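You operate a simulated robot arm through the tools that you are given. There is no shell and no other tool.

You run a simulated two-armed robot. Do the job below in one go: nothing can be reset, and whatever is moved stays where it is left.

Task
Mix the vial with the red band on the mixer, then read it in the colour meter.
Fine: shake till the streaks are gone, switch the mixer off, leave the vial in the meter and the meter on.

It is judged by the outcome, as a careful person would: the job done as asked, and still so three seconds after it is handed in. It fails if anything else is knocked over, pushed out of place, dropped, spilled or broken.

Robot
Two 7-joint arms with fingered hands on one trunk that stands fixed in place. Base frame: the origin is at the foot of the trunk, x ahead of it, y to its left, z up. Lengths are in m, angles in degrees, forces in N, time in s.
The left shoulder is at [0.07, 0.139, 1.108], the right one opposite. With the tool pointing down near the work surface each hand reaches from about 0.46 to 0.84 m from the base axis, measured 20 degrees to its own side. Payload 3.9 kg a hand.
The TCP of each hand is the grasp point between the finger pads, 0.029 m short of the fingertips. In the tool frame z runs along the fingers and y along their closing line. The gripper opens to 0.1 m. The gripper's body begins 0.034 m behind the TCP. The gripper is a hand of 5 fingers: y runs from the thumb to the fingers, the wrist lies at [-0.015, -0.105, -0.177] in the tool frame.
Orientation is told as [roll, pitch, yaw] about the base's x, y, z axes, in that order, counted from this pose: with the fingers straight down and the wrist toward the robot, the tool's x, y and z point along [0, 1, 0], [1, 0, 0] and [0, 0, -1] of the base frame.

Tools
- The arms move only by the tool apply_moves. It takes "left_series", "right_series" or both (then of equal length, played together; a hand with none holds still); each is a list of rows, each a list of 6 numbers: the shift along the base's x, y, z in units of 20 mm (1.0 is 20 mm), then the turn, a rotation vector about the base's x, y, z in units of 4 degrees (1.0 is 4 degrees). In form: [[dx, dy, dz, wx, wy, wz], ...]. A call has 1 to 20 rows; each row shifts and turns the commanded pose from where the row before left it. A call with a number of a shift or a turn outside -1 to 1 is refused whole. A row lasts 0.2 s, in which the tool goes at most 0.05 m and 8.6 degrees; a call with a longer step from one row to the next is refused whole. A pose out of reach is approached as far as the arm can. The call stops where the force on the tool passes 40 N (or 10 N more than at its start, if that is more) or the arm is blocked; 0.2 s more then pass. In this call time passes only in rows, and 0.2 s behind the last. The reply holds the time, the measured pose of the TCP, the force on the tool along the base axes, the opening and the grip force, in the units named above and with some noise, with the torque about the TCP (base axes, N m) and any sound that the robot's microphone picked up.
- Cameras (640 x 400 px; columns grow to the right, rows downward): "scene" is now at [0.1254, 0.0344, 1.4239]; the picture's right is [0.49, -0.87, 0.00], its down [-0.56, -0.32, -0.76] and it looks along [0.67, 0.37, -0.65] (base axes); focal length 360 px, centre (320, 200). "left" rides on the left gripper at [-0.065, -0.086, -0.121] in its tool frame; the picture's right is [-0.76, -0.31, 0.58], its down [0.59, -0.70, 0.40] and it looks along [0.28, 0.64, 0.71] (tool axes); focal length 247 px, centre (320, 200). "right" rides on the right gripper at [0.066, -0.086, -0.121] in its tool frame; the picture's right is [-0.76, 0.31, -0.58], its down [-0.59, -0.70, 0.40] and it looks along [-0.28, 0.64, 0.71] (tool axes); focal length 247 px, centre (320, 200). There is no depth. A picture from a camera that has moved, and an enlarged one, comes with that camera's place and axes in the base frame and with its lens. The place of the scene camera against the robot may be out by one fixed shift of up to 0.012 m in any direction.
- snapshot(camera): a new picture of that camera. The clock stands still meanwhile.
- raise_lower(by): slides the trunk up (or, below 0, down) by that many m; the arms and the scene camera ride with it, the base frame stays. It gives what a move gives, with no picture.
- set_fingers(index, middle, ring, little, thumb_bend, thumb_turn, hand): sets how far each is bent, from 0 (flat) to 1 (curled in); at 0.3 the hand is open as for a grip, at 0.7 the pads meet at the TCP. One left out holds its place. A second passes; each finger stops where it meets its share of the squeeze, and holds until it gets a number again. It is the only way to open and close the hand. It gives what a move gives, with no picture; readings hold the bend of each and the force on index, middle, ring, little, thumb and palm. thumb_turn goes from beside the hand (0) to across from the fingers (1), as for a grip.
- pan_tilt(pan, tilt): turns the head with the scene camera to pan (to the left, within 86 degrees either way) and tilt (down, from -29 to 69), counted from straight ahead of the robot. It gives what a move gives.
- inspect(camera, box): a new picture of the part [left, top, right, bottom] of that camera's present view, enlarged. The clock stands still meanwhile.
- job_done(): hands the job in; it is judged then, once.

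Nothing tells you positions but the pictures and the camera data. Unless the task says otherwise, let go and move clear before handing in.

The tools are called after "Request:" as name(argument=value, ...) on one line, values as JSON. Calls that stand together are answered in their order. apply_moves: Moves the arms, as the interface text tells. Its arguments: {"type":"object","properties":{"left_series":{"type":"array"},"right_series":{"type":"array"}},"required":[]} The other tools are called the same way: raise_lower (by) slides the trunk up or down; set_fingers (index, middle, ring, little, thumb_bend, thumb_turn, hand) moves the fingers one by one; pan_tilt (pan, tilt) turns the head that bears the scene camera; snapshot (camera) takes a picture; inspect (camera, box) takes an enlarged picture of a part of a camera's view; job_done () hands the job in.

At the start:

```text
time: 0.0
left_tcp_pos: [0.3851, 0.4532, 1.1338]
left_tcp_rot: [0.0, 0.0, 22.8]
left_ft_force: [0.1, -0.2, -0.6]
left_torque: [-0.01, 0.02, -0.01]
left_opening: 0.0998
left_grip_force: 0.1
left_shape: jaw
left_bend: [0.3, 0.3, 0.3, 0.3, 0.3, 0.98]
left_finger forces: [0.0, 0.0, 0.0, 0.0, 0.0, 0.1]
right_tcp_pos: [0.4328, 0.0003, 1.2202]
right_tcp_rot: [0.0, 0.0, 22.8]
right_ft_force: [0.3, 0.6, 0.3]
right_torque: [0.01, 0.01, 0.02]
right_opening: 0.1001
right_grip_force: 0.1
right_shape: jaw
right_bend: [0.3, 0.3, 0.3, 0.3, 0.3, 0.98]
right_finger forces: [0.0, 0.0, 0.0, 0.1, 0.0, 0.0]
trunk travel left (down, up): [-0.75, 0.09]
head pan, tilt: [29.2, 40.3]
```

scene: 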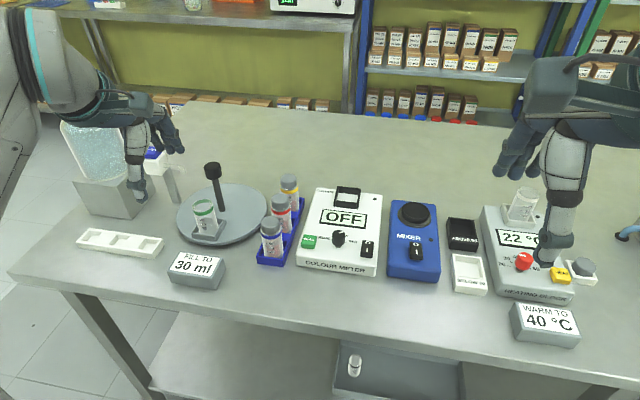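
right: 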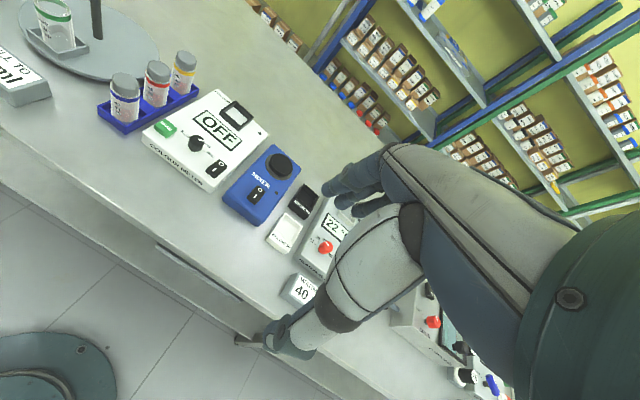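
left: 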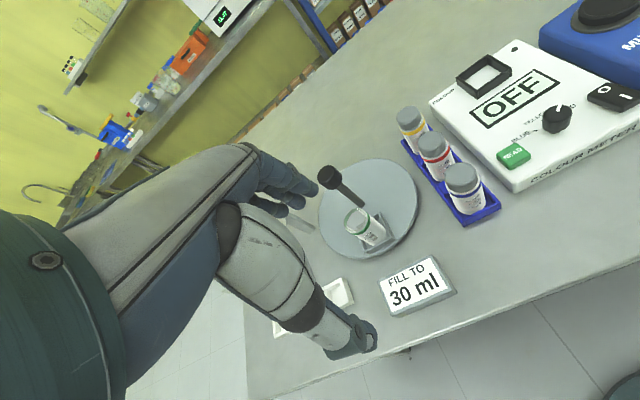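

I see a bench with a rack of three vials (blue, red and yellow bands), a colour meter with a dial and a rocker switch, and a blue mixer with a rubber cup and a switch. I'll look closer before moving anything.

Request:
inspect(camera="scene", box=[240, 160, 400, 280])

Request:
inspect(camera="scene", box=[360, 170, 520, 310])

Request:
inspect(camera="left", box=[380, 20, 640, 220])

Request:
inspect(camera="right", box=[80, 40, 340, 260])

```text
3.33 times, centred on (320, 220) of scene
camera zoom: at [0.1254, 0.0344, 1.4239], right [0.49, -0.87, 0.0], down [-0.56, -0.32, -0.76], along [0.67, 0.37, -0.65], focal length 1199 px, centre (320, 133)
```

zoom: 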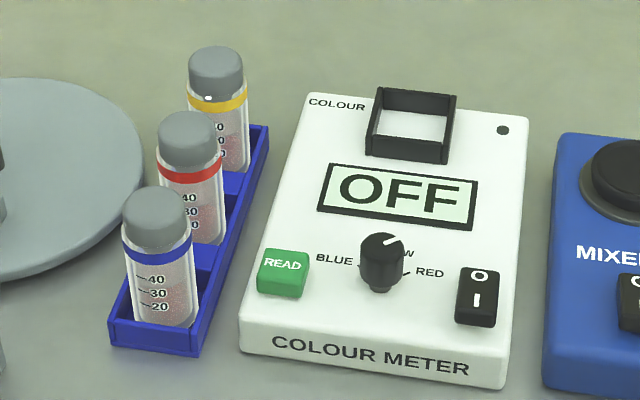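

```text
2.86 times, centred on (440, 240) of scene
camera zoom: at [0.1254, 0.0344, 1.4239], right [0.49, -0.87, 0.0], down [-0.56, -0.32, -0.76], along [0.67, 0.37, -0.65], focal length 1028 px, centre (-23, 86)
```

zoom: 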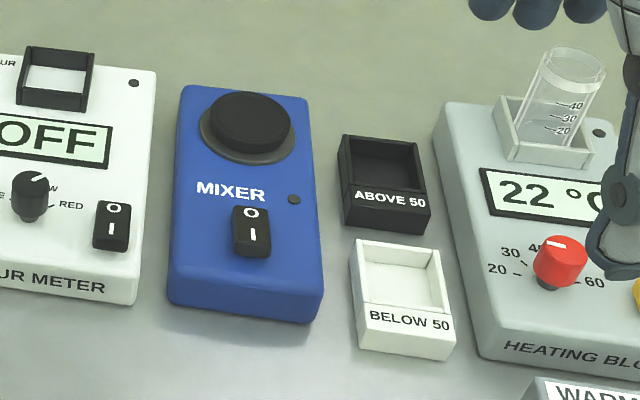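

```text
2.00 times, centred on (510, 120) of left
camera zoom: at [0.3319, 0.3599, 1.2546], right [0.01, -0.82, -0.58], down [-0.88, 0.27, -0.4], along [0.48, 0.51, -0.71], focal length 494 px, centre (-60, 360)
```

zoom: 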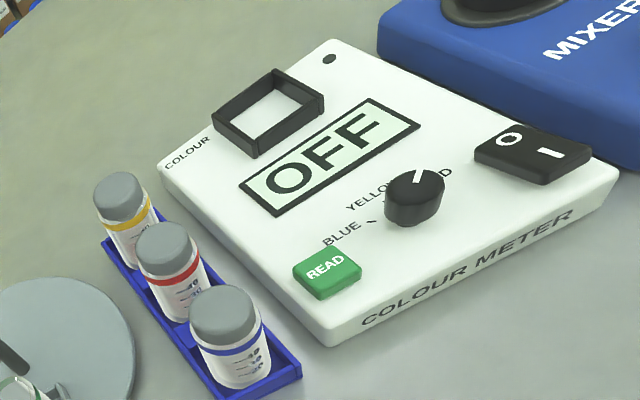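

```text
1.82 times, centred on (210, 150) of right
camera zoom: at [0.3288, 0.0256, 1.3427], right [0.58, -0.58, 0.58], down [-0.42, -0.82, -0.4], along [0.7, -0.01, -0.71], focal length 449 px, centre (520, 291)
```

zoom: 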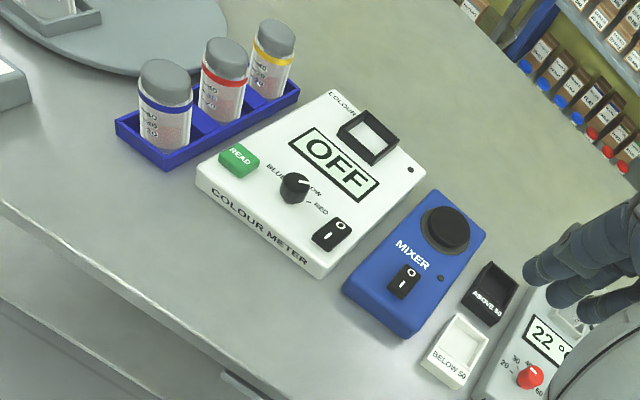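

The red-band vial looks like the middle one of three, spaced about 7 cm apart. I need more detail on the meter dial, the switches and the vial labels.

Request:
inspect(camera="scene", box=[300, 180, 380, 230])

Request:
inspect(camera="scene", box=[300, 220, 380, 270])

Request:
inspect(camera="scene", box=[250, 170, 314, 210])

Request:
inspect(camera="scene", box=[250, 205, 330, 255])

Request:
inspect(camera="scene", box=[380, 195, 460, 245])

Request:
inspect(camera="scene", box=[320, 340, 400, 390])

```text
8.00 times, centred on (340, 205) of scene
camera zoom: at [0.1254, 0.0344, 1.4239], right [0.49, -0.87, 0.0], down [-0.56, -0.32, -0.76], along [0.67, 0.37, -0.65], focal length 2878 px, centre (160, 160)
```

zoom: 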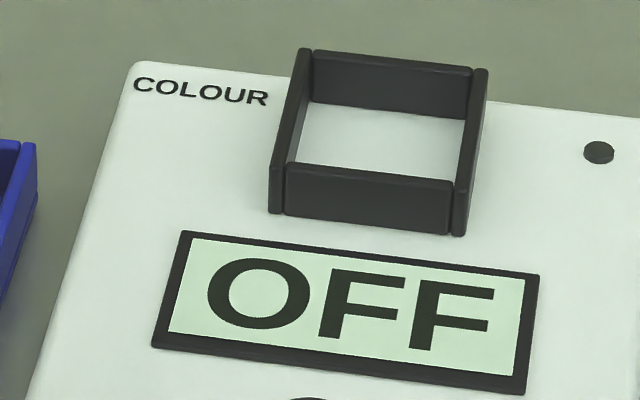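

```text
8.00 times, centred on (340, 245) of scene
camera zoom: at [0.1254, 0.0344, 1.4239], right [0.49, -0.87, 0.0], down [-0.56, -0.32, -0.76], along [0.67, 0.37, -0.65], focal length 2878 px, centre (160, -160)
```

zoom: 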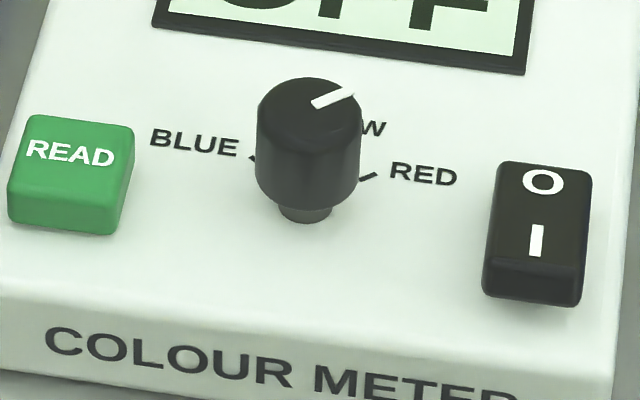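

```text
10.00 times, centred on (282, 190) of scene
camera zoom: at [0.1254, 0.0344, 1.4239], right [0.49, -0.87, 0.0], down [-0.56, -0.32, -0.76], along [0.67, 0.37, -0.65], focal length 3598 px, centre (700, 300)
```

zoom: 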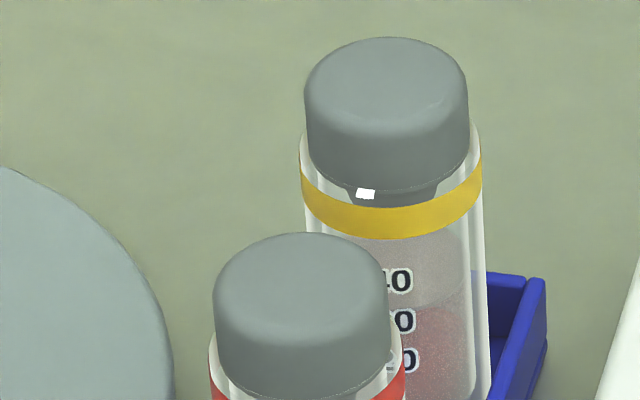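

```text
8.00 times, centred on (290, 230) of scene
camera zoom: at [0.1254, 0.0344, 1.4239], right [0.49, -0.87, 0.0], down [-0.56, -0.32, -0.76], along [0.67, 0.37, -0.65], focal length 2878 px, centre (560, -40)
```

zoom: 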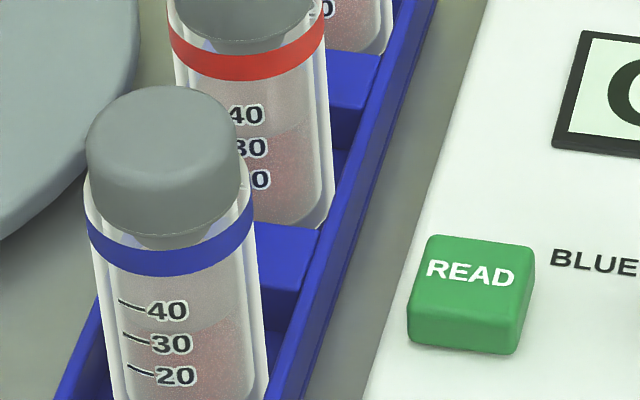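

```text
8.00 times, centred on (420, 220) of scene
camera zoom: at [0.1254, 0.0344, 1.4239], right [0.49, -0.87, 0.0], down [-0.56, -0.32, -0.76], along [0.67, 0.37, -0.65], focal length 2878 px, centre (-480, 40)
```

zoom: 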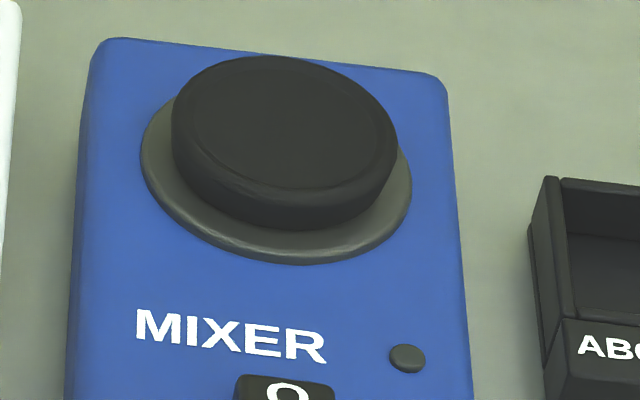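

```text
8.00 times, centred on (360, 365) of scene
camera zoom: at [0.1254, 0.0344, 1.4239], right [0.49, -0.87, 0.0], down [-0.56, -0.32, -0.76], along [0.67, 0.37, -0.65], focal length 2878 px, centre (0, -1120)
```

zoom: 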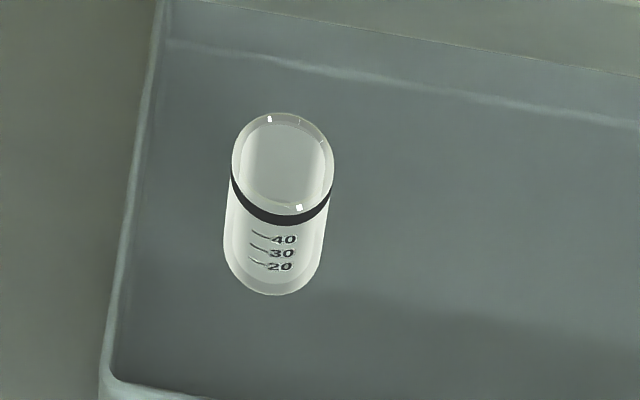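

The mixer has a black round pad, and its switch is off. The meter's dial reads BLUE/YELLOW/RED and the pointer now seems near YELLOW. I put the red vial's cap top at roughly (0.58, 0.385, 0.94) and the table at about 0.84. I'll bring the left hand above the rack for a better view.

Request:
apply_moves(left_series=[[0.9, -0.46, -0.2, 0, 0, 0], [0.9, -0.46, -0.2, 0, 0, 0], [0.9, -0.46, -0.2, 0, 0, 0], [0.9, -0.46, -0.2, 0, 0, 0], [0.9, -0.46, -0.2, 0, 0, 0], [0.9, -0.46, -0.2, 0, 0, 0], [0.9, -0.46, -0.2, 0, 0, 0]])

Request:
snapshot(camera="left")

Request:
snapshot(camera="scene")

```text
time: 1.6
left_tcp_pos: [0.4361, 0.4391, 1.1152]
left_tcp_rot: [0.0, 0.0, 22.8]
left_ft_force: [-0.4, 0.2, 0.7]
left_torque: [0.01, 0.02, 0.01]
left_opening: 0.1001
left_grip_force: 0.1
left_shape: jaw
left_bend: [0.3, 0.3, 0.3, 0.3, 0.3, 0.98]
left_finger forces: [0.0, 0.1, 0.0, 0.0, 0.0, 0.0]
left hand out of reach, approached as far as the arm can: row 3, 4, 5, 6, 7
right_tcp_pos: [0.433, 0.0006, 1.2205]
right_tcp_rot: [0.0, -0.1, 22.9]
right_ft_force: [0.2, -0.9, -0.3]
right_torque: [0.01, -0.03, 0.01]
right_opening: 0.0998
right_grip_force: 0.0
right_shape: jaw
right_bend: [0.3, 0.3, 0.3, 0.3, 0.3, 0.98]
right_finger forces: [0.1, 0.0, 0.0, 0.0, 0.0, 0.0]
trunk travel left (down, up): [-0.75, 0.09]
head pan, tilt: [29.2, 40.3]
```

```text
taken
camera left: at [0.383, 0.3452, 1.2361], right [0.01, -0.82, -0.58], down [-0.88, 0.27, -0.4], along [0.48, 0.51, -0.71], focal length 247 px, centre (320, 200)
```

left: 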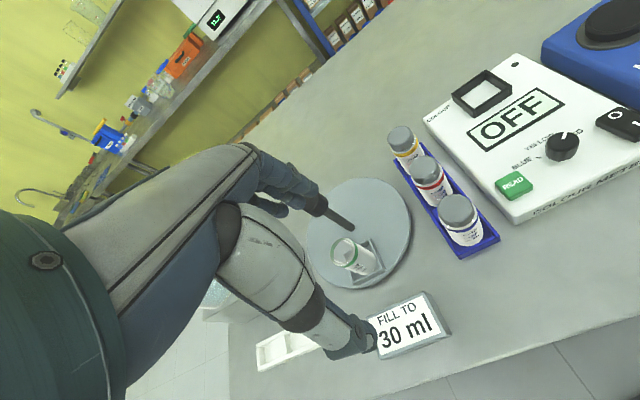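

```text
taken
camera scene: at [0.1255, 0.0344, 1.4239], right [0.49, -0.87, 0.0], down [-0.56, -0.32, -0.76], along [0.67, 0.37, -0.65], focal length 360 px, centre (320, 200)
```

scene: 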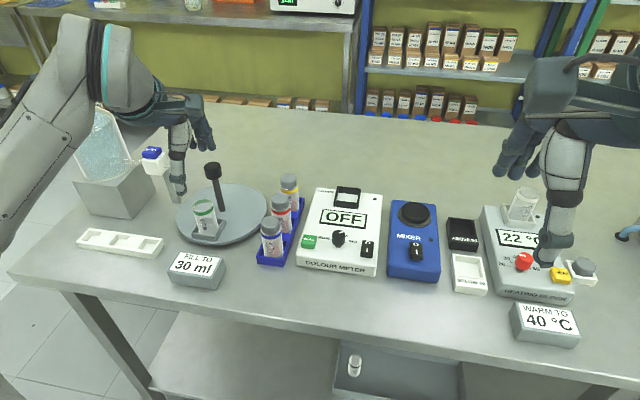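

The arm can't reach that far out at this height with the tool vertical. I'll go lower first and then move outward, still well above everything on the bench.

Request:
apply_moves(left_series=[[0, 0, -1, 0, 0, 0], [0, 0, -1, 0, 0, 0], [0, 0, -1, 0, 0, 0], [0, 0, -1, 0, 0, 0]])

```text
time: 2.6
left_tcp_pos: [0.4347, 0.4385, 1.0354]
left_tcp_rot: [0.0, -0.1, 22.8]
left_ft_force: [0.3, 0.4, -0.2]
left_torque: [-0.02, -0.01, 0.04]
left_opening: 0.1
left_grip_force: 0.0
left_shape: jaw
left_bend: [0.3, 0.3, 0.3, 0.3, 0.3, 0.98]
left_finger forces: [0.1, 0.0, 0.0, 0.0, 0.1, 0.1]
right_tcp_pos: [0.4316, 0.0001, 1.2225]
right_tcp_rot: [0.0, 0.1, 22.8]
right_ft_force: [0.0, -0.7, -0.1]
right_torque: [-0.01, 0.01, 0.0]
right_opening: 0.0997
right_grip_force: 0.1
right_shape: jaw
right_bend: [0.3, 0.3, 0.3, 0.3, 0.3, 0.98]
right_finger forces: [0.0, 0.1, 0.1, 0.1, 0.0, 0.0]
trunk travel left (down, up): [-0.75, 0.09]
head pan, tilt: [29.2, 40.3]
```

The commanded pose follows the measured one, so I'll move outward at this lower height.

Request:
apply_moves(left_series=[[0.8, -0.4, 0, 0, 0, 0], [0.8, -0.4, 0, 0, 0, 0], [0.8, -0.4, 0, 0, 0, 0], [0.8, -0.4, 0, 0, 0, 0], [0.8, -0.4, 0, 0, 0, 0], [0.8, -0.4, 0, 0, 0, 0]])

Request:
snapshot(camera="left")

Request:
snapshot(camera="scene")

```text
time: 4.0
left_tcp_pos: [0.4432, 0.4412, 1.0306]
left_tcp_rot: [-0.1, 0.1, 22.6]
left_ft_force: [-0.3, 0.1, -0.3]
left_torque: [-0.03, -0.02, -0.03]
left_opening: 0.0998
left_grip_force: 0.1
left_shape: jaw
left_bend: [0.3, 0.3, 0.3, 0.3, 0.3, 0.98]
left_finger forces: [0.0, 0.1, 0.1, 0.0, 0.0, 0.1]
left hand out of reach, approached as far as the arm can: row 1, 2, 3, 4, 5, 6
right_tcp_pos: [0.4328, 0.0003, 1.2204]
right_tcp_rot: [0.0, 0.1, 22.8]
right_ft_force: [0.2, -0.3, 0.4]
right_torque: [0.0, 0.02, -0.03]
right_opening: 0.0997
right_grip_force: 0.1
right_shape: jaw
right_bend: [0.3, 0.3, 0.3, 0.3, 0.3, 0.98]
right_finger forces: [0.0, 0.0, 0.0, 0.0, 0.0, 0.0]
trunk travel left (down, up): [-0.75, 0.09]
head pan, tilt: [29.2, 40.3]
```

```text
taken
camera left: at [0.389, 0.3473, 1.1516], right [0.01, -0.82, -0.58], down [-0.88, 0.27, -0.4], along [0.48, 0.51, -0.71], focal length 247 px, centre (320, 200)
```

left: 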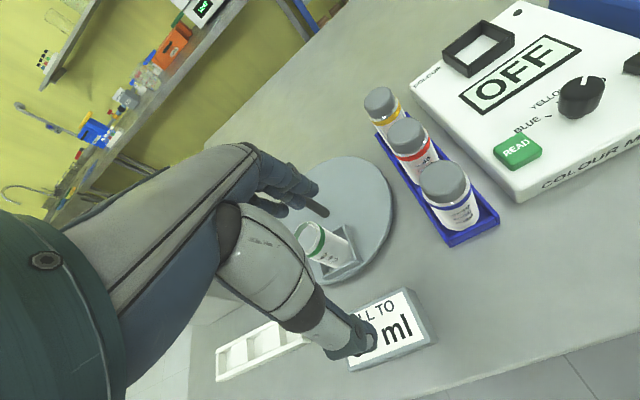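

```text
taken
camera scene: at [0.1255, 0.0344, 1.4239], right [0.49, -0.87, 0.0], down [-0.56, -0.32, -0.76], along [0.67, 0.37, -0.65], focal length 360 px, centre (320, 200)
```

scene: 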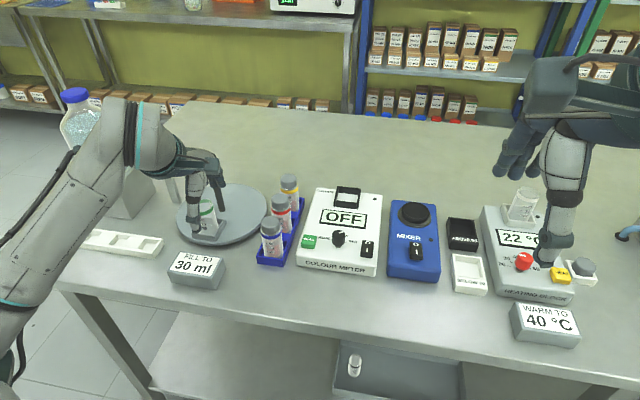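

Even small outward steps are blocked here, probably by a joint limit in this arm shape. I'll test sideways motion toward the rack, and a yaw change, with small moves.

Request:
apply_moves(left_series=[[0, -0.8, 0, 0, 0, 0], [0, -0.8, 0, 0, 0, 0], [0, -0.8, 0, 0, 0, 0]])

```text
time: 4.8
left_tcp_pos: [0.4201, 0.405, 1.0265]
left_tcp_rot: [-0.1, 0.2, 22.8]
left_ft_force: [0.8, -0.1, -0.8]
left_torque: [-0.05, -0.03, 0.01]
left_opening: 0.0999
left_grip_force: 0.1
left_shape: jaw
left_bend: [0.3, 0.3, 0.3, 0.3, 0.3, 0.98]
left_finger forces: [0.0, 0.1, 0.1, 0.1, 0.0, 0.1]
left hand out of reach, approached as far as the arm can: row 1, 2, 3
right_tcp_pos: [0.4321, -0.0, 1.2207]
right_tcp_rot: [0.0, -0.1, 22.8]
right_ft_force: [-0.7, 0.6, 0.4]
right_torque: [-0.01, 0.03, 0.0]
right_opening: 0.0997
right_grip_force: 0.0
right_shape: jaw
right_bend: [0.3, 0.3, 0.3, 0.3, 0.3, 0.98]
right_finger forces: [0.0, 0.1, 0.1, 0.0, 0.0, 0.0]
trunk travel left (down, up): [-0.75, 0.09]
head pan, tilt: [29.2, 40.3]
```

The hand slides along a boundary, which suggests wrist side-bend is the limit. I'll test how yaw changes affect the reach.

Request:
apply_moves(left_series=[[0, 0, 0, 0, 0, -1], [0, 0, 0, 0, 0, -1], [0, 0, 0, 0, 0, -1], [0.8, -0.4, 0, 0, 0, 0], [0.8, -0.4, 0, 0, 0, 0]])

```text
time: 6.0
left_tcp_pos: [0.448, 0.3918, 1.0269]
left_tcp_rot: [0.1, 0.0, 10.7]
left_ft_force: [-0.7, -0.1, -0.5]
left_torque: [-0.01, 0.01, -0.02]
left_opening: 0.0994
left_grip_force: 0.1
left_shape: jaw
left_bend: [0.3, 0.3, 0.3, 0.3, 0.3, 0.98]
left_finger forces: [0.0, 0.0, 0.0, 0.0, 0.0, 0.0]
left hand out of reach, approached as far as the arm can: row 5
right_tcp_pos: [0.4322, -0.0003, 1.2206]
right_tcp_rot: [0.0, 0.0, 22.8]
right_ft_force: [0.4, 0.0, 0.2]
right_torque: [0.0, 0.04, 0.01]
right_opening: 0.0997
right_grip_force: 0.1
right_shape: jaw
right_bend: [0.3, 0.3, 0.3, 0.3, 0.3, 0.98]
right_finger forces: [0.0, 0.1, 0.1, 0.0, 0.0, 0.0]
trunk travel left (down, up): [-0.75, 0.09]
head pan, tilt: [29.2, 40.3]
```

Lower yaw does extend the reach. I'll look at the arm's shape from the head to understand the elbow.

Request:
pan_tilt(pan=60, tilt=30)

Request:
snapshot(camera="scene")

```text
time: 7.0
left_tcp_pos: [0.4476, 0.3922, 1.0265]
left_tcp_rot: [-0.1, 0.0, 10.6]
left_ft_force: [0.6, 0.2, -0.1]
left_torque: [0.04, 0.0, 0.0]
left_opening: 0.0997
left_grip_force: 0.1
left_shape: jaw
left_bend: [0.3, 0.3, 0.3, 0.3, 0.3, 0.98]
left_finger forces: [0.1, 0.1, 0.0, 0.0, 0.1, 0.0]
right_tcp_pos: [0.4329, 0.0006, 1.2205]
right_tcp_rot: [0.1, 0.0, 22.8]
right_ft_force: [0.1, -0.2, -0.5]
right_torque: [-0.02, -0.01, 0.02]
right_opening: 0.0998
right_grip_force: 0.0
right_shape: jaw
right_bend: [0.3, 0.3, 0.3, 0.3, 0.3, 0.98]
right_finger forces: [0.0, 0.1, 0.0, 0.1, 0.0, 0.0]
trunk travel left (down, up): [-0.75, 0.09]
head pan, tilt: [60.0, 30.0]
```

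```text
taken
camera scene: at [0.0968, 0.0712, 1.4396], right [0.87, -0.5, 0.0], down [-0.25, -0.43, -0.87], along [0.43, 0.75, -0.5], focal length 360 px, centre (320, 200)
```

scene: 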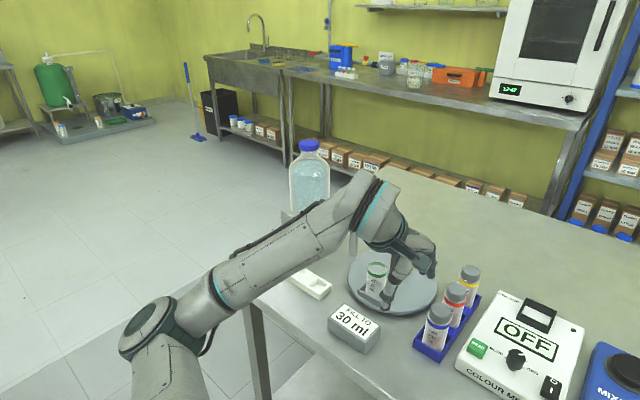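

The elbow is swung out to the side at shoulder height. I'll raise the trunk so the hands work lower relative to the shoulders, then test the reach again.

Request:
raise_lower(by=0.08)

Request:
apply_moves(left_series=[[0, 0, -1, 0, 0, 0], [0, 0, -1, 0, 0, 0], [0, 0, -1, 0, 0, 0], [0, 0, -1, 0, 0, 0], [0.8, 0, 0, 0, 0, 0], [0.8, 0, 0, 0, 0, 0], [0.8, 0, 0, 0, 0, 0]])

Request:
snapshot(camera="scene")

```text
time: 8.1
left_tcp_pos: [0.4468, 0.3916, 1.1057]
left_tcp_rot: [0.0, 0.0, 10.6]
left_ft_force: [0.4, -0.7, -0.3]
left_torque: [-0.03, 0.01, -0.04]
left_opening: 0.0999
left_grip_force: 0.1
left_shape: jaw
left_bend: [0.3, 0.3, 0.3, 0.3, 0.3, 0.98]
left_finger forces: [0.0, 0.0, 0.0, 0.0, 0.0, 0.1]
right_tcp_pos: [0.4324, 0.0004, 1.3003]
right_tcp_rot: [0.0, -0.1, 22.8]
right_ft_force: [0.0, 0.4, -0.6]
right_torque: [-0.01, -0.03, 0.02]
right_opening: 0.0996
right_grip_force: 0.1
right_shape: jaw
right_bend: [0.3, 0.3, 0.3, 0.3, 0.3, 0.98]
right_finger forces: [0.1, 0.0, 0.1, 0.1, 0.1, 0.0]
trunk travel left (down, up): [-0.83, 0.01]
head pan, tilt: [60.0, 30.0]
```

```text
time: 9.7
left_tcp_pos: [0.4741, 0.4045, 1.0204]
left_tcp_rot: [0.1, 0.0, 10.5]
left_ft_force: [0.2, 0.1, 0.3]
left_torque: [0.03, 0.01, -0.03]
left_opening: 0.1001
left_grip_force: 0.0
left_shape: jaw
left_bend: [0.3, 0.3, 0.3, 0.3, 0.3, 0.98]
left_finger forces: [0.0, 0.0, 0.1, 0.1, 0.0, 0.1]
left hand out of reach, approached as far as the arm can: row 6, 7
right_tcp_pos: [0.433, -0.0005, 1.3013]
right_tcp_rot: [0.0, 0.0, 22.8]
right_ft_force: [-0.6, 0.3, 0.3]
right_torque: [-0.01, 0.01, 0.0]
right_opening: 0.1
right_grip_force: 0.1
right_shape: jaw
right_bend: [0.3, 0.3, 0.3, 0.3, 0.3, 0.98]
right_finger forces: [0.1, 0.0, 0.1, 0.1, 0.0, 0.0]
trunk travel left (down, up): [-0.83, 0.01]
head pan, tilt: [60.0, 30.0]
```

```text
taken
camera scene: at [0.0966, 0.0716, 1.5196], right [0.87, -0.5, 0.0], down [-0.25, -0.43, -0.87], along [0.43, 0.75, -0.5], focal length 360 px, centre (320, 200)
```

scene: 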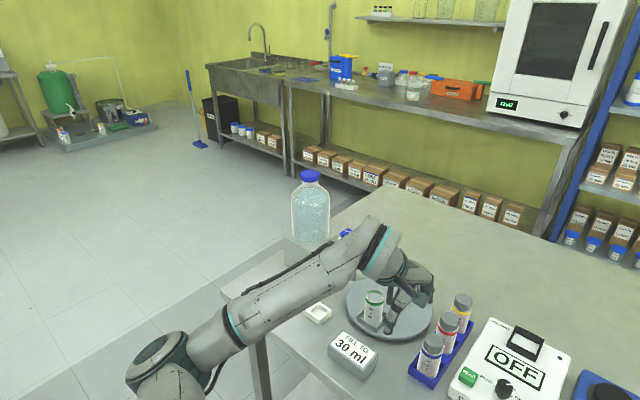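

I'll try moving out with a lower yaw and then see how far I can turn the yaw back at the rack.

Request:
apply_moves(left_series=[[0, 0, 0, 0, 0, -1], [0, 0, 0, 0, 0, -1], [0, 0, 0, 0, 0, -1], [0, 0, 0, 0, 0, -1], [0, 0, 0, 0, 0, -1], [0.8, -0.2, 0, 0, 0, 0], [0.8, -0.2, 0, 0, 0, 0], [0.8, -0.2, 0, 0, 0, 0], [0.8, -0.2, 0, 0, 0, 0]])

Request:
snapshot(camera="scene")

Request:
snapshot(camera="left")

```text
time: 11.7
left_tcp_pos: [0.5301, 0.3907, 1.0214]
left_tcp_rot: [0.0, 0.0, -9.3]
left_ft_force: [0.0, 0.0, 0.1]
left_torque: [0.01, -0.01, 0.01]
left_opening: 0.1001
left_grip_force: 0.1
left_shape: jaw
left_bend: [0.3, 0.3, 0.3, 0.3, 0.3, 0.98]
left_finger forces: [0.1, 0.0, 0.1, 0.1, 0.0, 0.0]
left hand out of reach, approached as far as the arm can: row 9
right_tcp_pos: [0.4325, -0.0012, 1.3005]
right_tcp_rot: [0.0, 0.1, 22.7]
right_ft_force: [0.3, -1.1, -0.5]
right_torque: [0.03, 0.01, -0.01]
right_opening: 0.0997
right_grip_force: 0.0
right_shape: jaw
right_bend: [0.3, 0.3, 0.3, 0.3, 0.3, 0.98]
right_finger forces: [0.1, 0.0, 0.1, 0.1, 0.0, 0.0]
trunk travel left (down, up): [-0.83, 0.01]
head pan, tilt: [60.0, 30.0]
```

```text
taken
camera scene: at [0.0968, 0.0708, 1.5196], right [0.87, -0.5, 0.0], down [-0.25, -0.43, -0.87], along [0.43, 0.75, -0.5], focal length 360 px, centre (320, 200)
```

scene: 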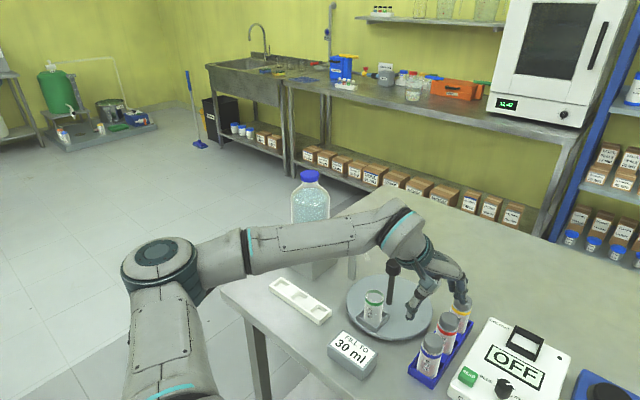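

```text
taken
camera left: at [0.4352, 0.3393, 1.1424], right [-0.42, -0.7, -0.58], down [-0.6, 0.69, -0.4], along [0.68, 0.18, -0.71], focal length 247 px, centre (320, 200)
```

left: 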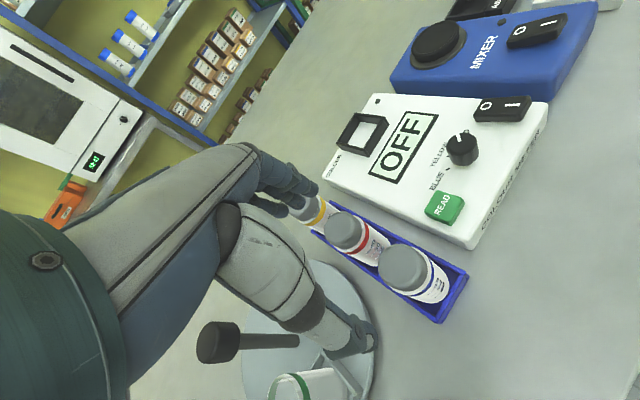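

The arm now reaches above the rack with yaw about -9. I'll test turning the yaw back toward 18° here, slightly lower but still above the caps.

Request:
apply_moves(left_series=[[0, 0, -1, 0, 0, 0], [0, 0, -0.5, 0, 0, 0], [0, 0, 0, 0, 0, 1], [0, 0, 0, 0, 0, 1], [0, 0, 0, 0, 0, 1], [0, 0, 0, 0, 0, 1]])

Request:
snapshot(camera="scene")

```text
time: 13.1
left_tcp_pos: [0.493, 0.4102, 0.9904]
left_tcp_rot: [0.0, -0.1, 6.7]
left_ft_force: [0.4, -0.5, 0.3]
left_torque: [0.01, -0.01, -0.01]
left_opening: 0.0999
left_grip_force: 0.0
left_shape: jaw
left_bend: [0.3, 0.3, 0.3, 0.3, 0.3, 0.98]
left_finger forces: [0.0, 0.1, 0.1, 0.0, 0.0, 0.0]
left hand out of reach, approached as far as the arm can: row 2, 3, 4, 5, 6
right_tcp_pos: [0.4323, -0.0005, 1.3007]
right_tcp_rot: [0.0, 0.0, 22.8]
right_ft_force: [-0.4, -0.5, -0.2]
right_torque: [0.0, 0.01, 0.03]
right_opening: 0.0997
right_grip_force: 0.1
right_shape: jaw
right_bend: [0.3, 0.3, 0.3, 0.3, 0.3, 0.98]
right_finger forces: [0.0, 0.1, 0.0, 0.0, 0.0, 0.0]
trunk travel left (down, up): [-0.83, 0.01]
head pan, tilt: [60.0, 30.0]
```

```text
taken
camera scene: at [0.0963, 0.0714, 1.5197], right [0.87, -0.5, 0.0], down [-0.25, -0.43, -0.87], along [0.43, 0.75, -0.5], focal length 360 px, centre (320, 200)
```

scene: 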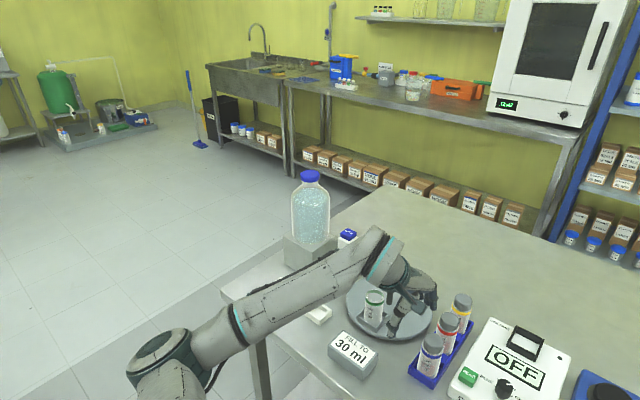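

Turning the yaw pulls the elbow up or down. It looks stuck near straight-out sideways, which is a shoulder singularity. I'll try backing off and turning the yaw up to drop the elbow, then approach again.

Request:
apply_moves(left_series=[[-0.8, 0.8, 0.5, 0, 0, 1], [-0.8, 0.8, 0.5, 0, 0, 1], [-0.5, 0.3, 0, 0, 0, 1], [-0.5, 0.3, 0, 0, 0, 1], [0, 0, 0, 0, 0, 1], [0, 0, 0, 0, 0, 1], [0, 0, 0, 0, 0, 1], [0, 0, 0, 0, 0, 1], [0, 0, 0, 0, 0, 1], [0, 0, 0, 0, 0, 1]])

Request:
snapshot(camera="scene")

```text
time: 15.3
left_tcp_pos: [0.4099, 0.4601, 1.0054]
left_tcp_rot: [0.0, -0.1, 46.7]
left_ft_force: [-0.4, 0.2, 0.4]
left_torque: [0.01, -0.02, -0.01]
left_opening: 0.0998
left_grip_force: 0.1
left_shape: jaw
left_bend: [0.3, 0.3, 0.3, 0.3, 0.3, 0.98]
left_finger forces: [0.1, 0.0, 0.0, 0.0, 0.1, 0.1]
left hand out of reach, approached as far as the arm can: row 7, 8, 9, 10
right_tcp_pos: [0.4323, -0.0001, 1.3009]
right_tcp_rot: [0.0, 0.0, 22.8]
right_ft_force: [-0.1, 0.3, 0.5]
right_torque: [0.0, -0.03, 0.04]
right_opening: 0.0996
right_grip_force: 0.1
right_shape: jaw
right_bend: [0.3, 0.3, 0.3, 0.3, 0.3, 0.98]
right_finger forces: [0.0, 0.0, 0.0, 0.2, 0.0, 0.1]
trunk travel left (down, up): [-0.83, 0.01]
head pan, tilt: [60.0, 30.0]
```

```text
taken
camera scene: at [0.0964, 0.0712, 1.5197], right [0.87, -0.5, 0.0], down [-0.25, -0.43, -0.87], along [0.43, 0.75, -0.5], focal length 360 px, centre (320, 200)
```

scene: 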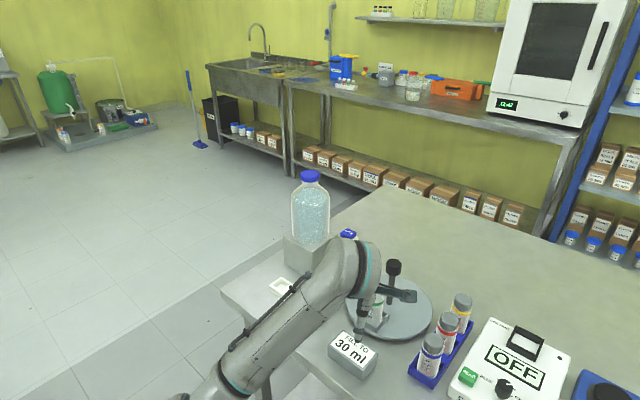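

The limit behaves like a wrist limit combined with the elbow position. I'll test whether leaning the hand about its closing line (fingertips slightly left) frees it, keeping the hand high.

Request:
apply_moves(left_series=[[0, 0, 0, 0, 0, -1], [0, 0, 0, 0, 0, -1], [0, 0, 0, 0, 0, -1], [0, 0, 0, 0, 0, -1], [0, 0, 0, 0, 0, -1], [0, 0, 0, 0, 0, -1], [0, 0, 0, 0, 0, -1], [0, 0, 0, 0.95, 0.32, 0], [0, 0, 0, 0.95, 0.32, 0], [0, 0, 0, 0.95, 0.32, 0], [0, 0, 0, 0.95, 0.32, 0], [0, 0, 0, 0.95, 0.32, 0], [0.8, 0, 0, 0, 0, 0], [0.8, 0, 0, 0, 0, 0], [0.8, -0.2, 0, 0, 0, 0], [0.8, -0.4, 0, 0, 0, 0], [0.8, -0.4, 0, 0, 0, 0], [0.8, -0.4, 0, 0, 0, 0]])

Request:
snapshot(camera="scene")

```text
time: 19.1
left_tcp_pos: [0.4668, 0.4535, 1.0055]
left_tcp_rot: [20.1, 0.0, 18.6]
left_ft_force: [0.8, 0.0, 0.3]
left_torque: [-0.04, -0.01, -0.02]
left_opening: 0.0998
left_grip_force: 0.1
left_shape: jaw
left_bend: [0.3, 0.3, 0.3, 0.3, 0.3, 0.98]
left_finger forces: [0.0, 0.1, 0.1, 0.0, 0.0, 0.1]
left hand out of reach, approached as far as the arm can: row 16, 17, 18
right_tcp_pos: [0.4328, -0.0007, 1.3001]
right_tcp_rot: [0.0, 0.0, 22.8]
right_ft_force: [0.2, -1.2, 0.1]
right_torque: [-0.01, -0.03, 0.03]
right_opening: 0.1001
right_grip_force: 0.1
right_shape: jaw
right_bend: [0.3, 0.3, 0.3, 0.3, 0.3, 0.98]
right_finger forces: [0.0, 0.0, 0.0, 0.0, 0.0, 0.0]
trunk travel left (down, up): [-0.83, 0.01]
head pan, tilt: [60.0, 30.0]
```

```text
taken
camera scene: at [0.0968, 0.0713, 1.5197], right [0.87, -0.5, 0.0], down [-0.25, -0.43, -0.87], along [0.43, 0.75, -0.5], focal length 360 px, centre (320, 200)
```

scene: 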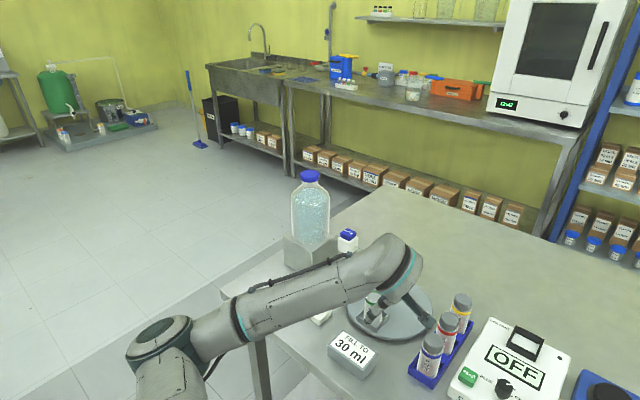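

Leaning that way made it slightly worse, so I'll try the opposite lean.

Request:
apply_moves(left_series=[[-0.5, 0, 0, -0.95, -0.32, 0], [-0.5, 0, 0, -0.95, -0.32, 0], [0, 0, 0, -0.95, -0.32, 0], [0, 0, 0, -0.95, -0.32, 0], [0, 0, 0, -0.95, -0.32, 0], [0, 0, 0, -0.95, -0.32, 0], [0, 0, 0, -0.95, -0.32, 0], [0, 0, 0, -0.95, -0.32, 0], [0, 0, 0, -0.95, -0.32, 0], [0, 0, 0, -0.95, -0.32, 0], [0.8, -0.4, 0, 0, 0, 0], [0.8, -0.4, 0, 0, 0, 0], [0.8, -0.4, 0, 0, 0, 0], [0.8, -0.4, 0, 0, 0, 0], [0.8, -0.4, 0, 0, 0, 0]])

Request:
snapshot(camera="scene")

```text
time: 22.3
left_tcp_pos: [0.4752, 0.4361, 0.996]
left_tcp_rot: [-20.1, 0.0, 18.6]
left_ft_force: [-0.1, 0.2, -0.4]
left_torque: [0.0, 0.01, 0.02]
left_opening: 0.1001
left_grip_force: 0.1
left_shape: jaw
left_bend: [0.3, 0.3, 0.3, 0.3, 0.3, 0.98]
left_finger forces: [0.1, 0.1, 0.1, 0.0, 0.1, 0.0]
left hand out of reach, approached as far as the arm can: row 12, 13, 14, 15
right_tcp_pos: [0.4312, 0.0011, 1.3004]
right_tcp_rot: [0.0, 0.1, 22.8]
right_ft_force: [0.2, 0.0, -1.0]
right_torque: [-0.01, -0.03, -0.02]
right_opening: 0.0997
right_grip_force: 0.0
right_shape: jaw
right_bend: [0.3, 0.3, 0.3, 0.3, 0.3, 0.98]
right_finger forces: [0.0, 0.0, 0.0, 0.0, 0.0, 0.1]
trunk travel left (down, up): [-0.83, 0.01]
head pan, tilt: [60.0, 30.0]
```

```text
taken
camera scene: at [0.0966, 0.0714, 1.5197], right [0.87, -0.5, 0.0], down [-0.25, -0.43, -0.87], along [0.43, 0.75, -0.5], focal length 360 px, centre (320, 200)
```

scene: 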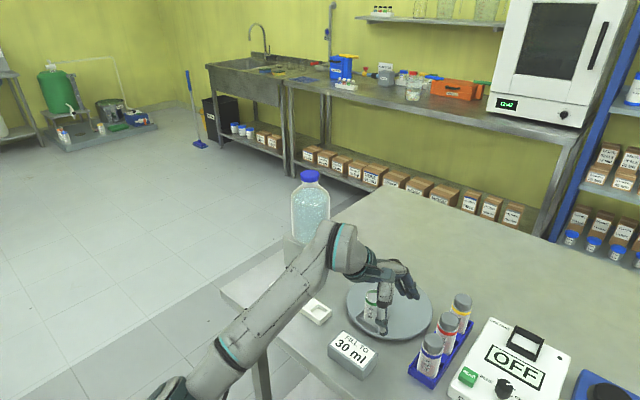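

The lean makes little difference. I'll go back to vertical and try pitching the fingers forward to unload wrist flexion.

Request:
apply_moves(left_series=[[-0.5, 0, 0.3, 0.95, 0.32, 0], [0, 0, 0.3, 0.95, 0.32, 0], [0, 0, 0, 0.95, 0.32, 0], [0, 0, 0, 0.95, 0.32, 0], [0, 0, 0, 0.95, 0.32, 0], [0, 0, 0, 0.32, -0.95, 0], [0, 0, 0, 0.32, -0.95, 0], [0, 0, 0, 0.32, -0.95, 0], [0, 0, 0, 0.32, -0.95, 0], [0, 0, 0, 0.32, -0.95, 0], [0, 0, 0, 0.32, -0.95, 0], [0.8, -0.4, 0, 0, 0, 0], [0.8, -0.4, 0, 0, 0, 0], [0.8, -0.4, 0, 0, 0, 0], [0.8, -0.4, 0, 0, 0, 0], [0.8, -0.4, 0, 0, 0, 0]])

Request:
snapshot(camera="scene")

```text
time: 25.7
left_tcp_pos: [0.4974, 0.4392, 1.0254]
left_tcp_rot: [0.1, -24.0, 18.4]
left_ft_force: [-0.2, -0.4, 0.3]
left_torque: [0.0, 0.02, 0.02]
left_opening: 0.0996
left_grip_force: 0.0
left_shape: jaw
left_bend: [0.3, 0.3, 0.3, 0.3, 0.3, 0.98]
left_finger forces: [0.0, 0.1, 0.1, 0.0, 0.0, 0.1]
left hand out of reach, approached as far as the arm can: row 11, 13, 14, 15, 16
right_tcp_pos: [0.4319, 0.0001, 1.301]
right_tcp_rot: [0.0, 0.1, 22.8]
right_ft_force: [0.1, -0.7, 0.4]
right_torque: [0.0, 0.01, 0.02]
right_opening: 0.0996
right_grip_force: 0.0
right_shape: jaw
right_bend: [0.3, 0.3, 0.3, 0.3, 0.3, 0.98]
right_finger forces: [0.1, 0.0, 0.0, 0.1, 0.1, 0.0]
trunk travel left (down, up): [-0.83, 0.01]
head pan, tilt: [60.0, 30.0]
```

```text
taken
camera scene: at [0.0964, 0.0714, 1.5197], right [0.87, -0.5, 0.0], down [-0.25, -0.43, -0.87], along [0.43, 0.75, -0.5], focal length 360 px, centre (320, 200)
```

scene: 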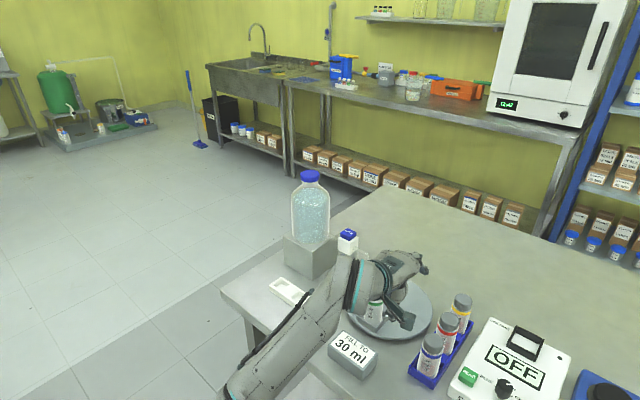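

The wrist centre seems to be held where the upper arm points straight out sideways, which looks like a shoulder-joint limit. At yaw -9 the elbow flipped upward and the reach opened, so I'll go back to that side and push further with a lower yaw.

Request:
apply_moves(left_series=[[0, 0, 0.3, -0.32, 0.95, 0], [0, 0, 0.3, -0.32, 0.95, 0], [0, 0, 0, -0.32, 0.95, 0], [0, 0, 0, -0.32, 0.95, 0], [0, 0, 0, -0.32, 0.95, 0], [0, 0, 0, -0.32, 0.95, 0], [0, 0, 0, 0, 0, -1], [0, 0, 0, 0, 0, -1], [0, 0, 0, 0, 0, -1], [0, 0, 0, 0, 0, -1], [0, 0, 0, 0, 0, -1], [0, 0, 0, 0, 0, -1], [0, 0, 0, 0, 0, -1], [0, 0, 0, 0, 0, -1], [0, 0, 0, 0, 0, -1]])

Request:
apply_moves(left_series=[[0.8, -0.2, 0, 0, 0, -0.3], [0.8, -0.2, 0, 0, 0, -0.3], [0.8, -0.2, 0, 0, 0, -0.3], [0.8, -0.4, 0, 0, 0, 0], [0.8, -0.4, 0, 0, 0, 0]])

Request:
snapshot(camera="scene")

```text
time: 28.9
left_tcp_pos: [0.4708, 0.4503, 1.029]
left_tcp_rot: [0.0, 0.0, -17.4]
left_ft_force: [0.2, -0.6, 0.3]
left_torque: [0.01, -0.01, 0.03]
left_opening: 0.1
left_grip_force: 0.1
left_shape: jaw
left_bend: [0.3, 0.3, 0.3, 0.3, 0.3, 0.98]
left_finger forces: [0.0, 0.1, 0.1, 0.0, 0.1, 0.0]
left hand out of reach, approached as far as the arm can: row 1, 2, 3, 4, 5, 6
right_tcp_pos: [0.4324, 0.0003, 1.2999]
right_tcp_rot: [-0.1, 0.0, 22.8]
right_ft_force: [0.4, 0.4, -1.2]
right_torque: [-0.03, 0.02, 0.0]
right_opening: 0.0996
right_grip_force: 0.1
right_shape: jaw
right_bend: [0.3, 0.3, 0.3, 0.3, 0.3, 0.98]
right_finger forces: [0.0, 0.0, 0.0, 0.0, 0.0, 0.1]
trunk travel left (down, up): [-0.83, 0.01]
head pan, tilt: [60.0, 30.0]
```

```text
time: 30.1
left_tcp_pos: [0.5525, 0.4202, 1.0306]
left_tcp_rot: [0.0, 0.1, -20.9]
left_ft_force: [-1.0, -0.5, -0.3]
left_torque: [0.02, 0.05, -0.02]
left_opening: 0.0997
left_grip_force: 0.0
left_shape: jaw
left_bend: [0.3, 0.3, 0.3, 0.3, 0.3, 0.98]
left_finger forces: [0.0, 0.0, 0.1, 0.0, 0.0, 0.0]
right_tcp_pos: [0.4325, -0.0014, 1.3003]
right_tcp_rot: [0.1, 0.0, 22.8]
right_ft_force: [0.6, 0.1, 0.8]
right_torque: [0.03, -0.01, -0.02]
right_opening: 0.0996
right_grip_force: 0.1
right_shape: jaw
right_bend: [0.3, 0.3, 0.3, 0.3, 0.3, 0.98]
right_finger forces: [0.0, 0.0, 0.1, 0.1, 0.0, 0.0]
trunk travel left (down, up): [-0.83, 0.01]
head pan, tilt: [60.0, 30.0]
```

```text
taken
camera scene: at [0.0975, 0.0705, 1.5196], right [0.87, -0.5, 0.0], down [-0.25, -0.43, -0.87], along [0.43, 0.75, -0.5], focal length 360 px, centre (320, 200)
```

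scene: 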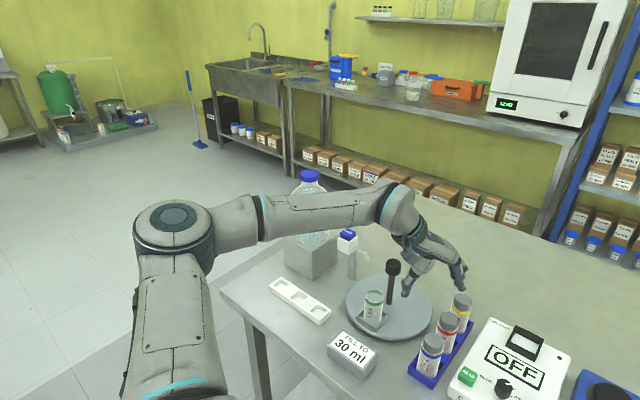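

The elbow is now up and reach has opened. I'll push further out and inward, and look at how the elbow follows.

Request:
apply_moves(left_series=[[0.6, -0.8, 0, 0, 0, 0], [0.6, -0.8, 0, 0, 0, 0], [0.6, -0.8, 0, 0, 0, 0], [0.6, -0.8, 0, 0, 0, 0], [0.6, -0.8, 0, 0, 0, 0], [0.6, -0.8, 0, 0, 0, 0]])

Request:
snapshot(camera="scene")

```text
time: 31.5
left_tcp_pos: [0.6235, 0.3248, 1.0302]
left_tcp_rot: [0.0, 0.0, -20.8]
left_ft_force: [-0.3, -0.4, -0.3]
left_torque: [0.0, 0.0, 0.0]
left_opening: 0.1002
left_grip_force: 0.0
left_shape: jaw
left_bend: [0.3, 0.3, 0.3, 0.3, 0.3, 0.98]
left_finger forces: [0.1, 0.0, 0.1, 0.0, 0.0, 0.0]
right_tcp_pos: [0.4328, -0.001, 1.3001]
right_tcp_rot: [0.0, -0.1, 22.8]
right_ft_force: [-0.3, 0.4, 0.0]
right_torque: [0.01, 0.02, 0.01]
right_opening: 0.0997
right_grip_force: 0.0
right_shape: jaw
right_bend: [0.3, 0.3, 0.3, 0.3, 0.3, 0.98]
right_finger forces: [0.0, 0.0, 0.0, 0.1, 0.0, 0.0]
trunk travel left (down, up): [-0.83, 0.01]
head pan, tilt: [60.0, 30.0]
```

```text
taken
camera scene: at [0.0972, 0.0707, 1.5196], right [0.87, -0.5, 0.0], down [-0.25, -0.43, -0.87], along [0.43, 0.75, -0.5], focal length 360 px, centre (320, 200)
```

scene: 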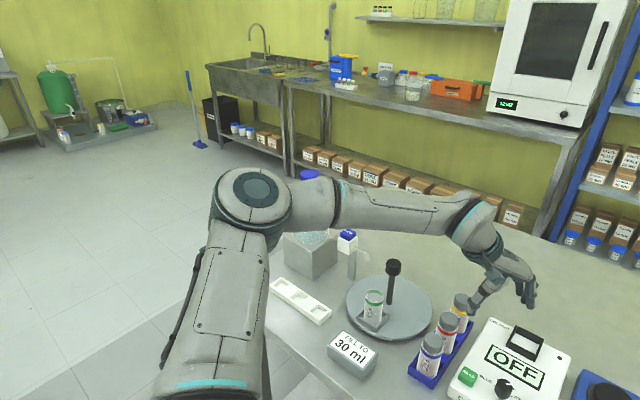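

Reach is free now with the elbow up and forward. I'll turn the yaw back toward 18° here.

Request:
apply_moves(left_series=[[0, 0, 0, 0, 0, 1], [0, 0, 0, 0, 0, 1], [0, 0, 0, 0, 0, 1], [0, 0, 0, 0, 0, 1], [0, 0, 0, 0, 0, 1], [0, 0, 0, 0, 0, 1], [0, 0, 0, 0, 0, 1], [0, 0, 0, 0, 0, 1], [0, 0, 0, 0, 0, 1], [0, 0, 0, 0, 0, 0.7]])

Request:
snapshot(camera="scene")

```text
time: 33.7
left_tcp_pos: [0.6286, 0.3589, 1.0407]
left_tcp_rot: [-1.2, 1.4, 9.2]
left_ft_force: [0.2, 0.9, 0.2]
left_torque: [0.02, -0.03, 0.02]
left_opening: 0.0998
left_grip_force: 0.0
left_shape: jaw
left_bend: [0.3, 0.3, 0.3, 0.3, 0.3, 0.98]
left_finger forces: [0.0, 0.0, 0.0, 0.1, 0.0, 0.1]
left hand out of reach, approached as far as the arm can: row 2, 3, 8, 9, 10
right_tcp_pos: [0.4325, 0.0005, 1.3003]
right_tcp_rot: [0.0, 0.0, 22.8]
right_ft_force: [-0.6, -0.2, -0.5]
right_torque: [0.0, -0.02, -0.01]
right_opening: 0.0999
right_grip_force: 0.1
right_shape: jaw
right_bend: [0.3, 0.3, 0.3, 0.3, 0.3, 0.98]
right_finger forces: [0.0, 0.0, 0.0, 0.0, 0.0, 0.0]
trunk travel left (down, up): [-0.83, 0.01]
head pan, tilt: [60.0, 30.0]
```

```text
taken
camera scene: at [0.0966, 0.0715, 1.5196], right [0.87, -0.5, 0.0], down [-0.25, -0.43, -0.87], along [0.43, 0.75, -0.5], focal length 360 px, centre (320, 200)
```

scene: 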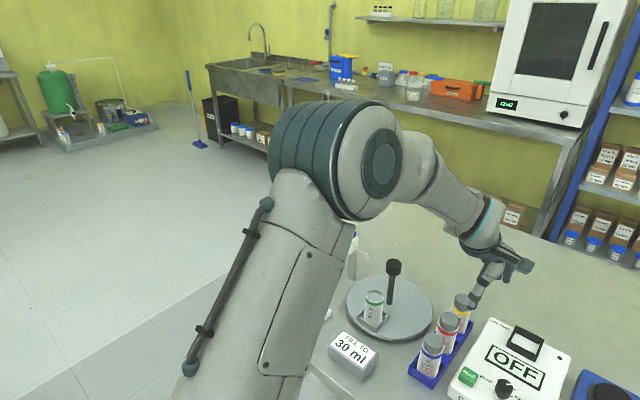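

Raising yaw drives the elbow too high, so yaw 18 isn't available in this arm shape. A grip across the row (yaw about -72) would also work, since the fingers then pass beside the neighbouring vials. I'll turn that way and look.

Request:
apply_moves(left_series=[[0, 0, 0, 0, 0, -1], [0, 0, 0, 0, 0, -1], [0, 0, 0, 0, 0, -1], [0, 0, 0, 0, 0, -1], [0, 0, 0, 0, 0, -1], [0, 0, 0, 0, 0, -1], [0, 0, 0, 0, 0, -1], [0, 0, 0, 0, 0, -1], [0, 0, 0, 0, 0, -1], [0, 0, 0, 0, 0, -1], [0, 0, 0, 0, 0, -1], [0, 0, 0, 0, 0, -1]])

Request:
snapshot(camera="scene")

```text
time: 36.3
left_tcp_pos: [0.6291, 0.3583, 1.0401]
left_tcp_rot: [-0.9, 1.0, -38.3]
left_ft_force: [0.2, -0.4, 0.1]
left_torque: [0.01, -0.02, -0.01]
left_opening: 0.0999
left_grip_force: 0.0
left_shape: jaw
left_bend: [0.3, 0.3, 0.3, 0.3, 0.3, 0.98]
left_finger forces: [0.1, 0.0, 0.0, 0.1, 0.0, 0.0]
right_tcp_pos: [0.4328, 0.0001, 1.301]
right_tcp_rot: [0.0, 0.0, 22.8]
right_ft_force: [-0.4, 0.3, 0.4]
right_torque: [0.01, -0.02, 0.01]
right_opening: 0.0997
right_grip_force: 0.0
right_shape: jaw
right_bend: [0.3, 0.3, 0.3, 0.3, 0.3, 0.98]
right_finger forces: [0.1, 0.0, 0.0, 0.0, 0.0, 0.1]
trunk travel left (down, up): [-0.83, 0.01]
head pan, tilt: [60.0, 30.0]
```

```text
taken
camera scene: at [0.0969, 0.0715, 1.5196], right [0.87, -0.5, 0.0], down [-0.25, -0.43, -0.87], along [0.43, 0.75, -0.5], focal length 360 px, centre (320, 200)
```

scene: 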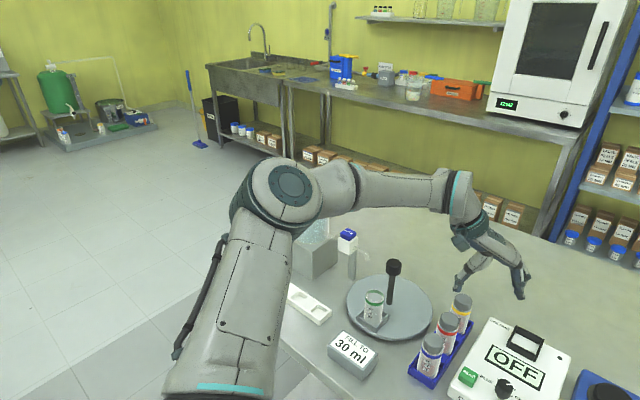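

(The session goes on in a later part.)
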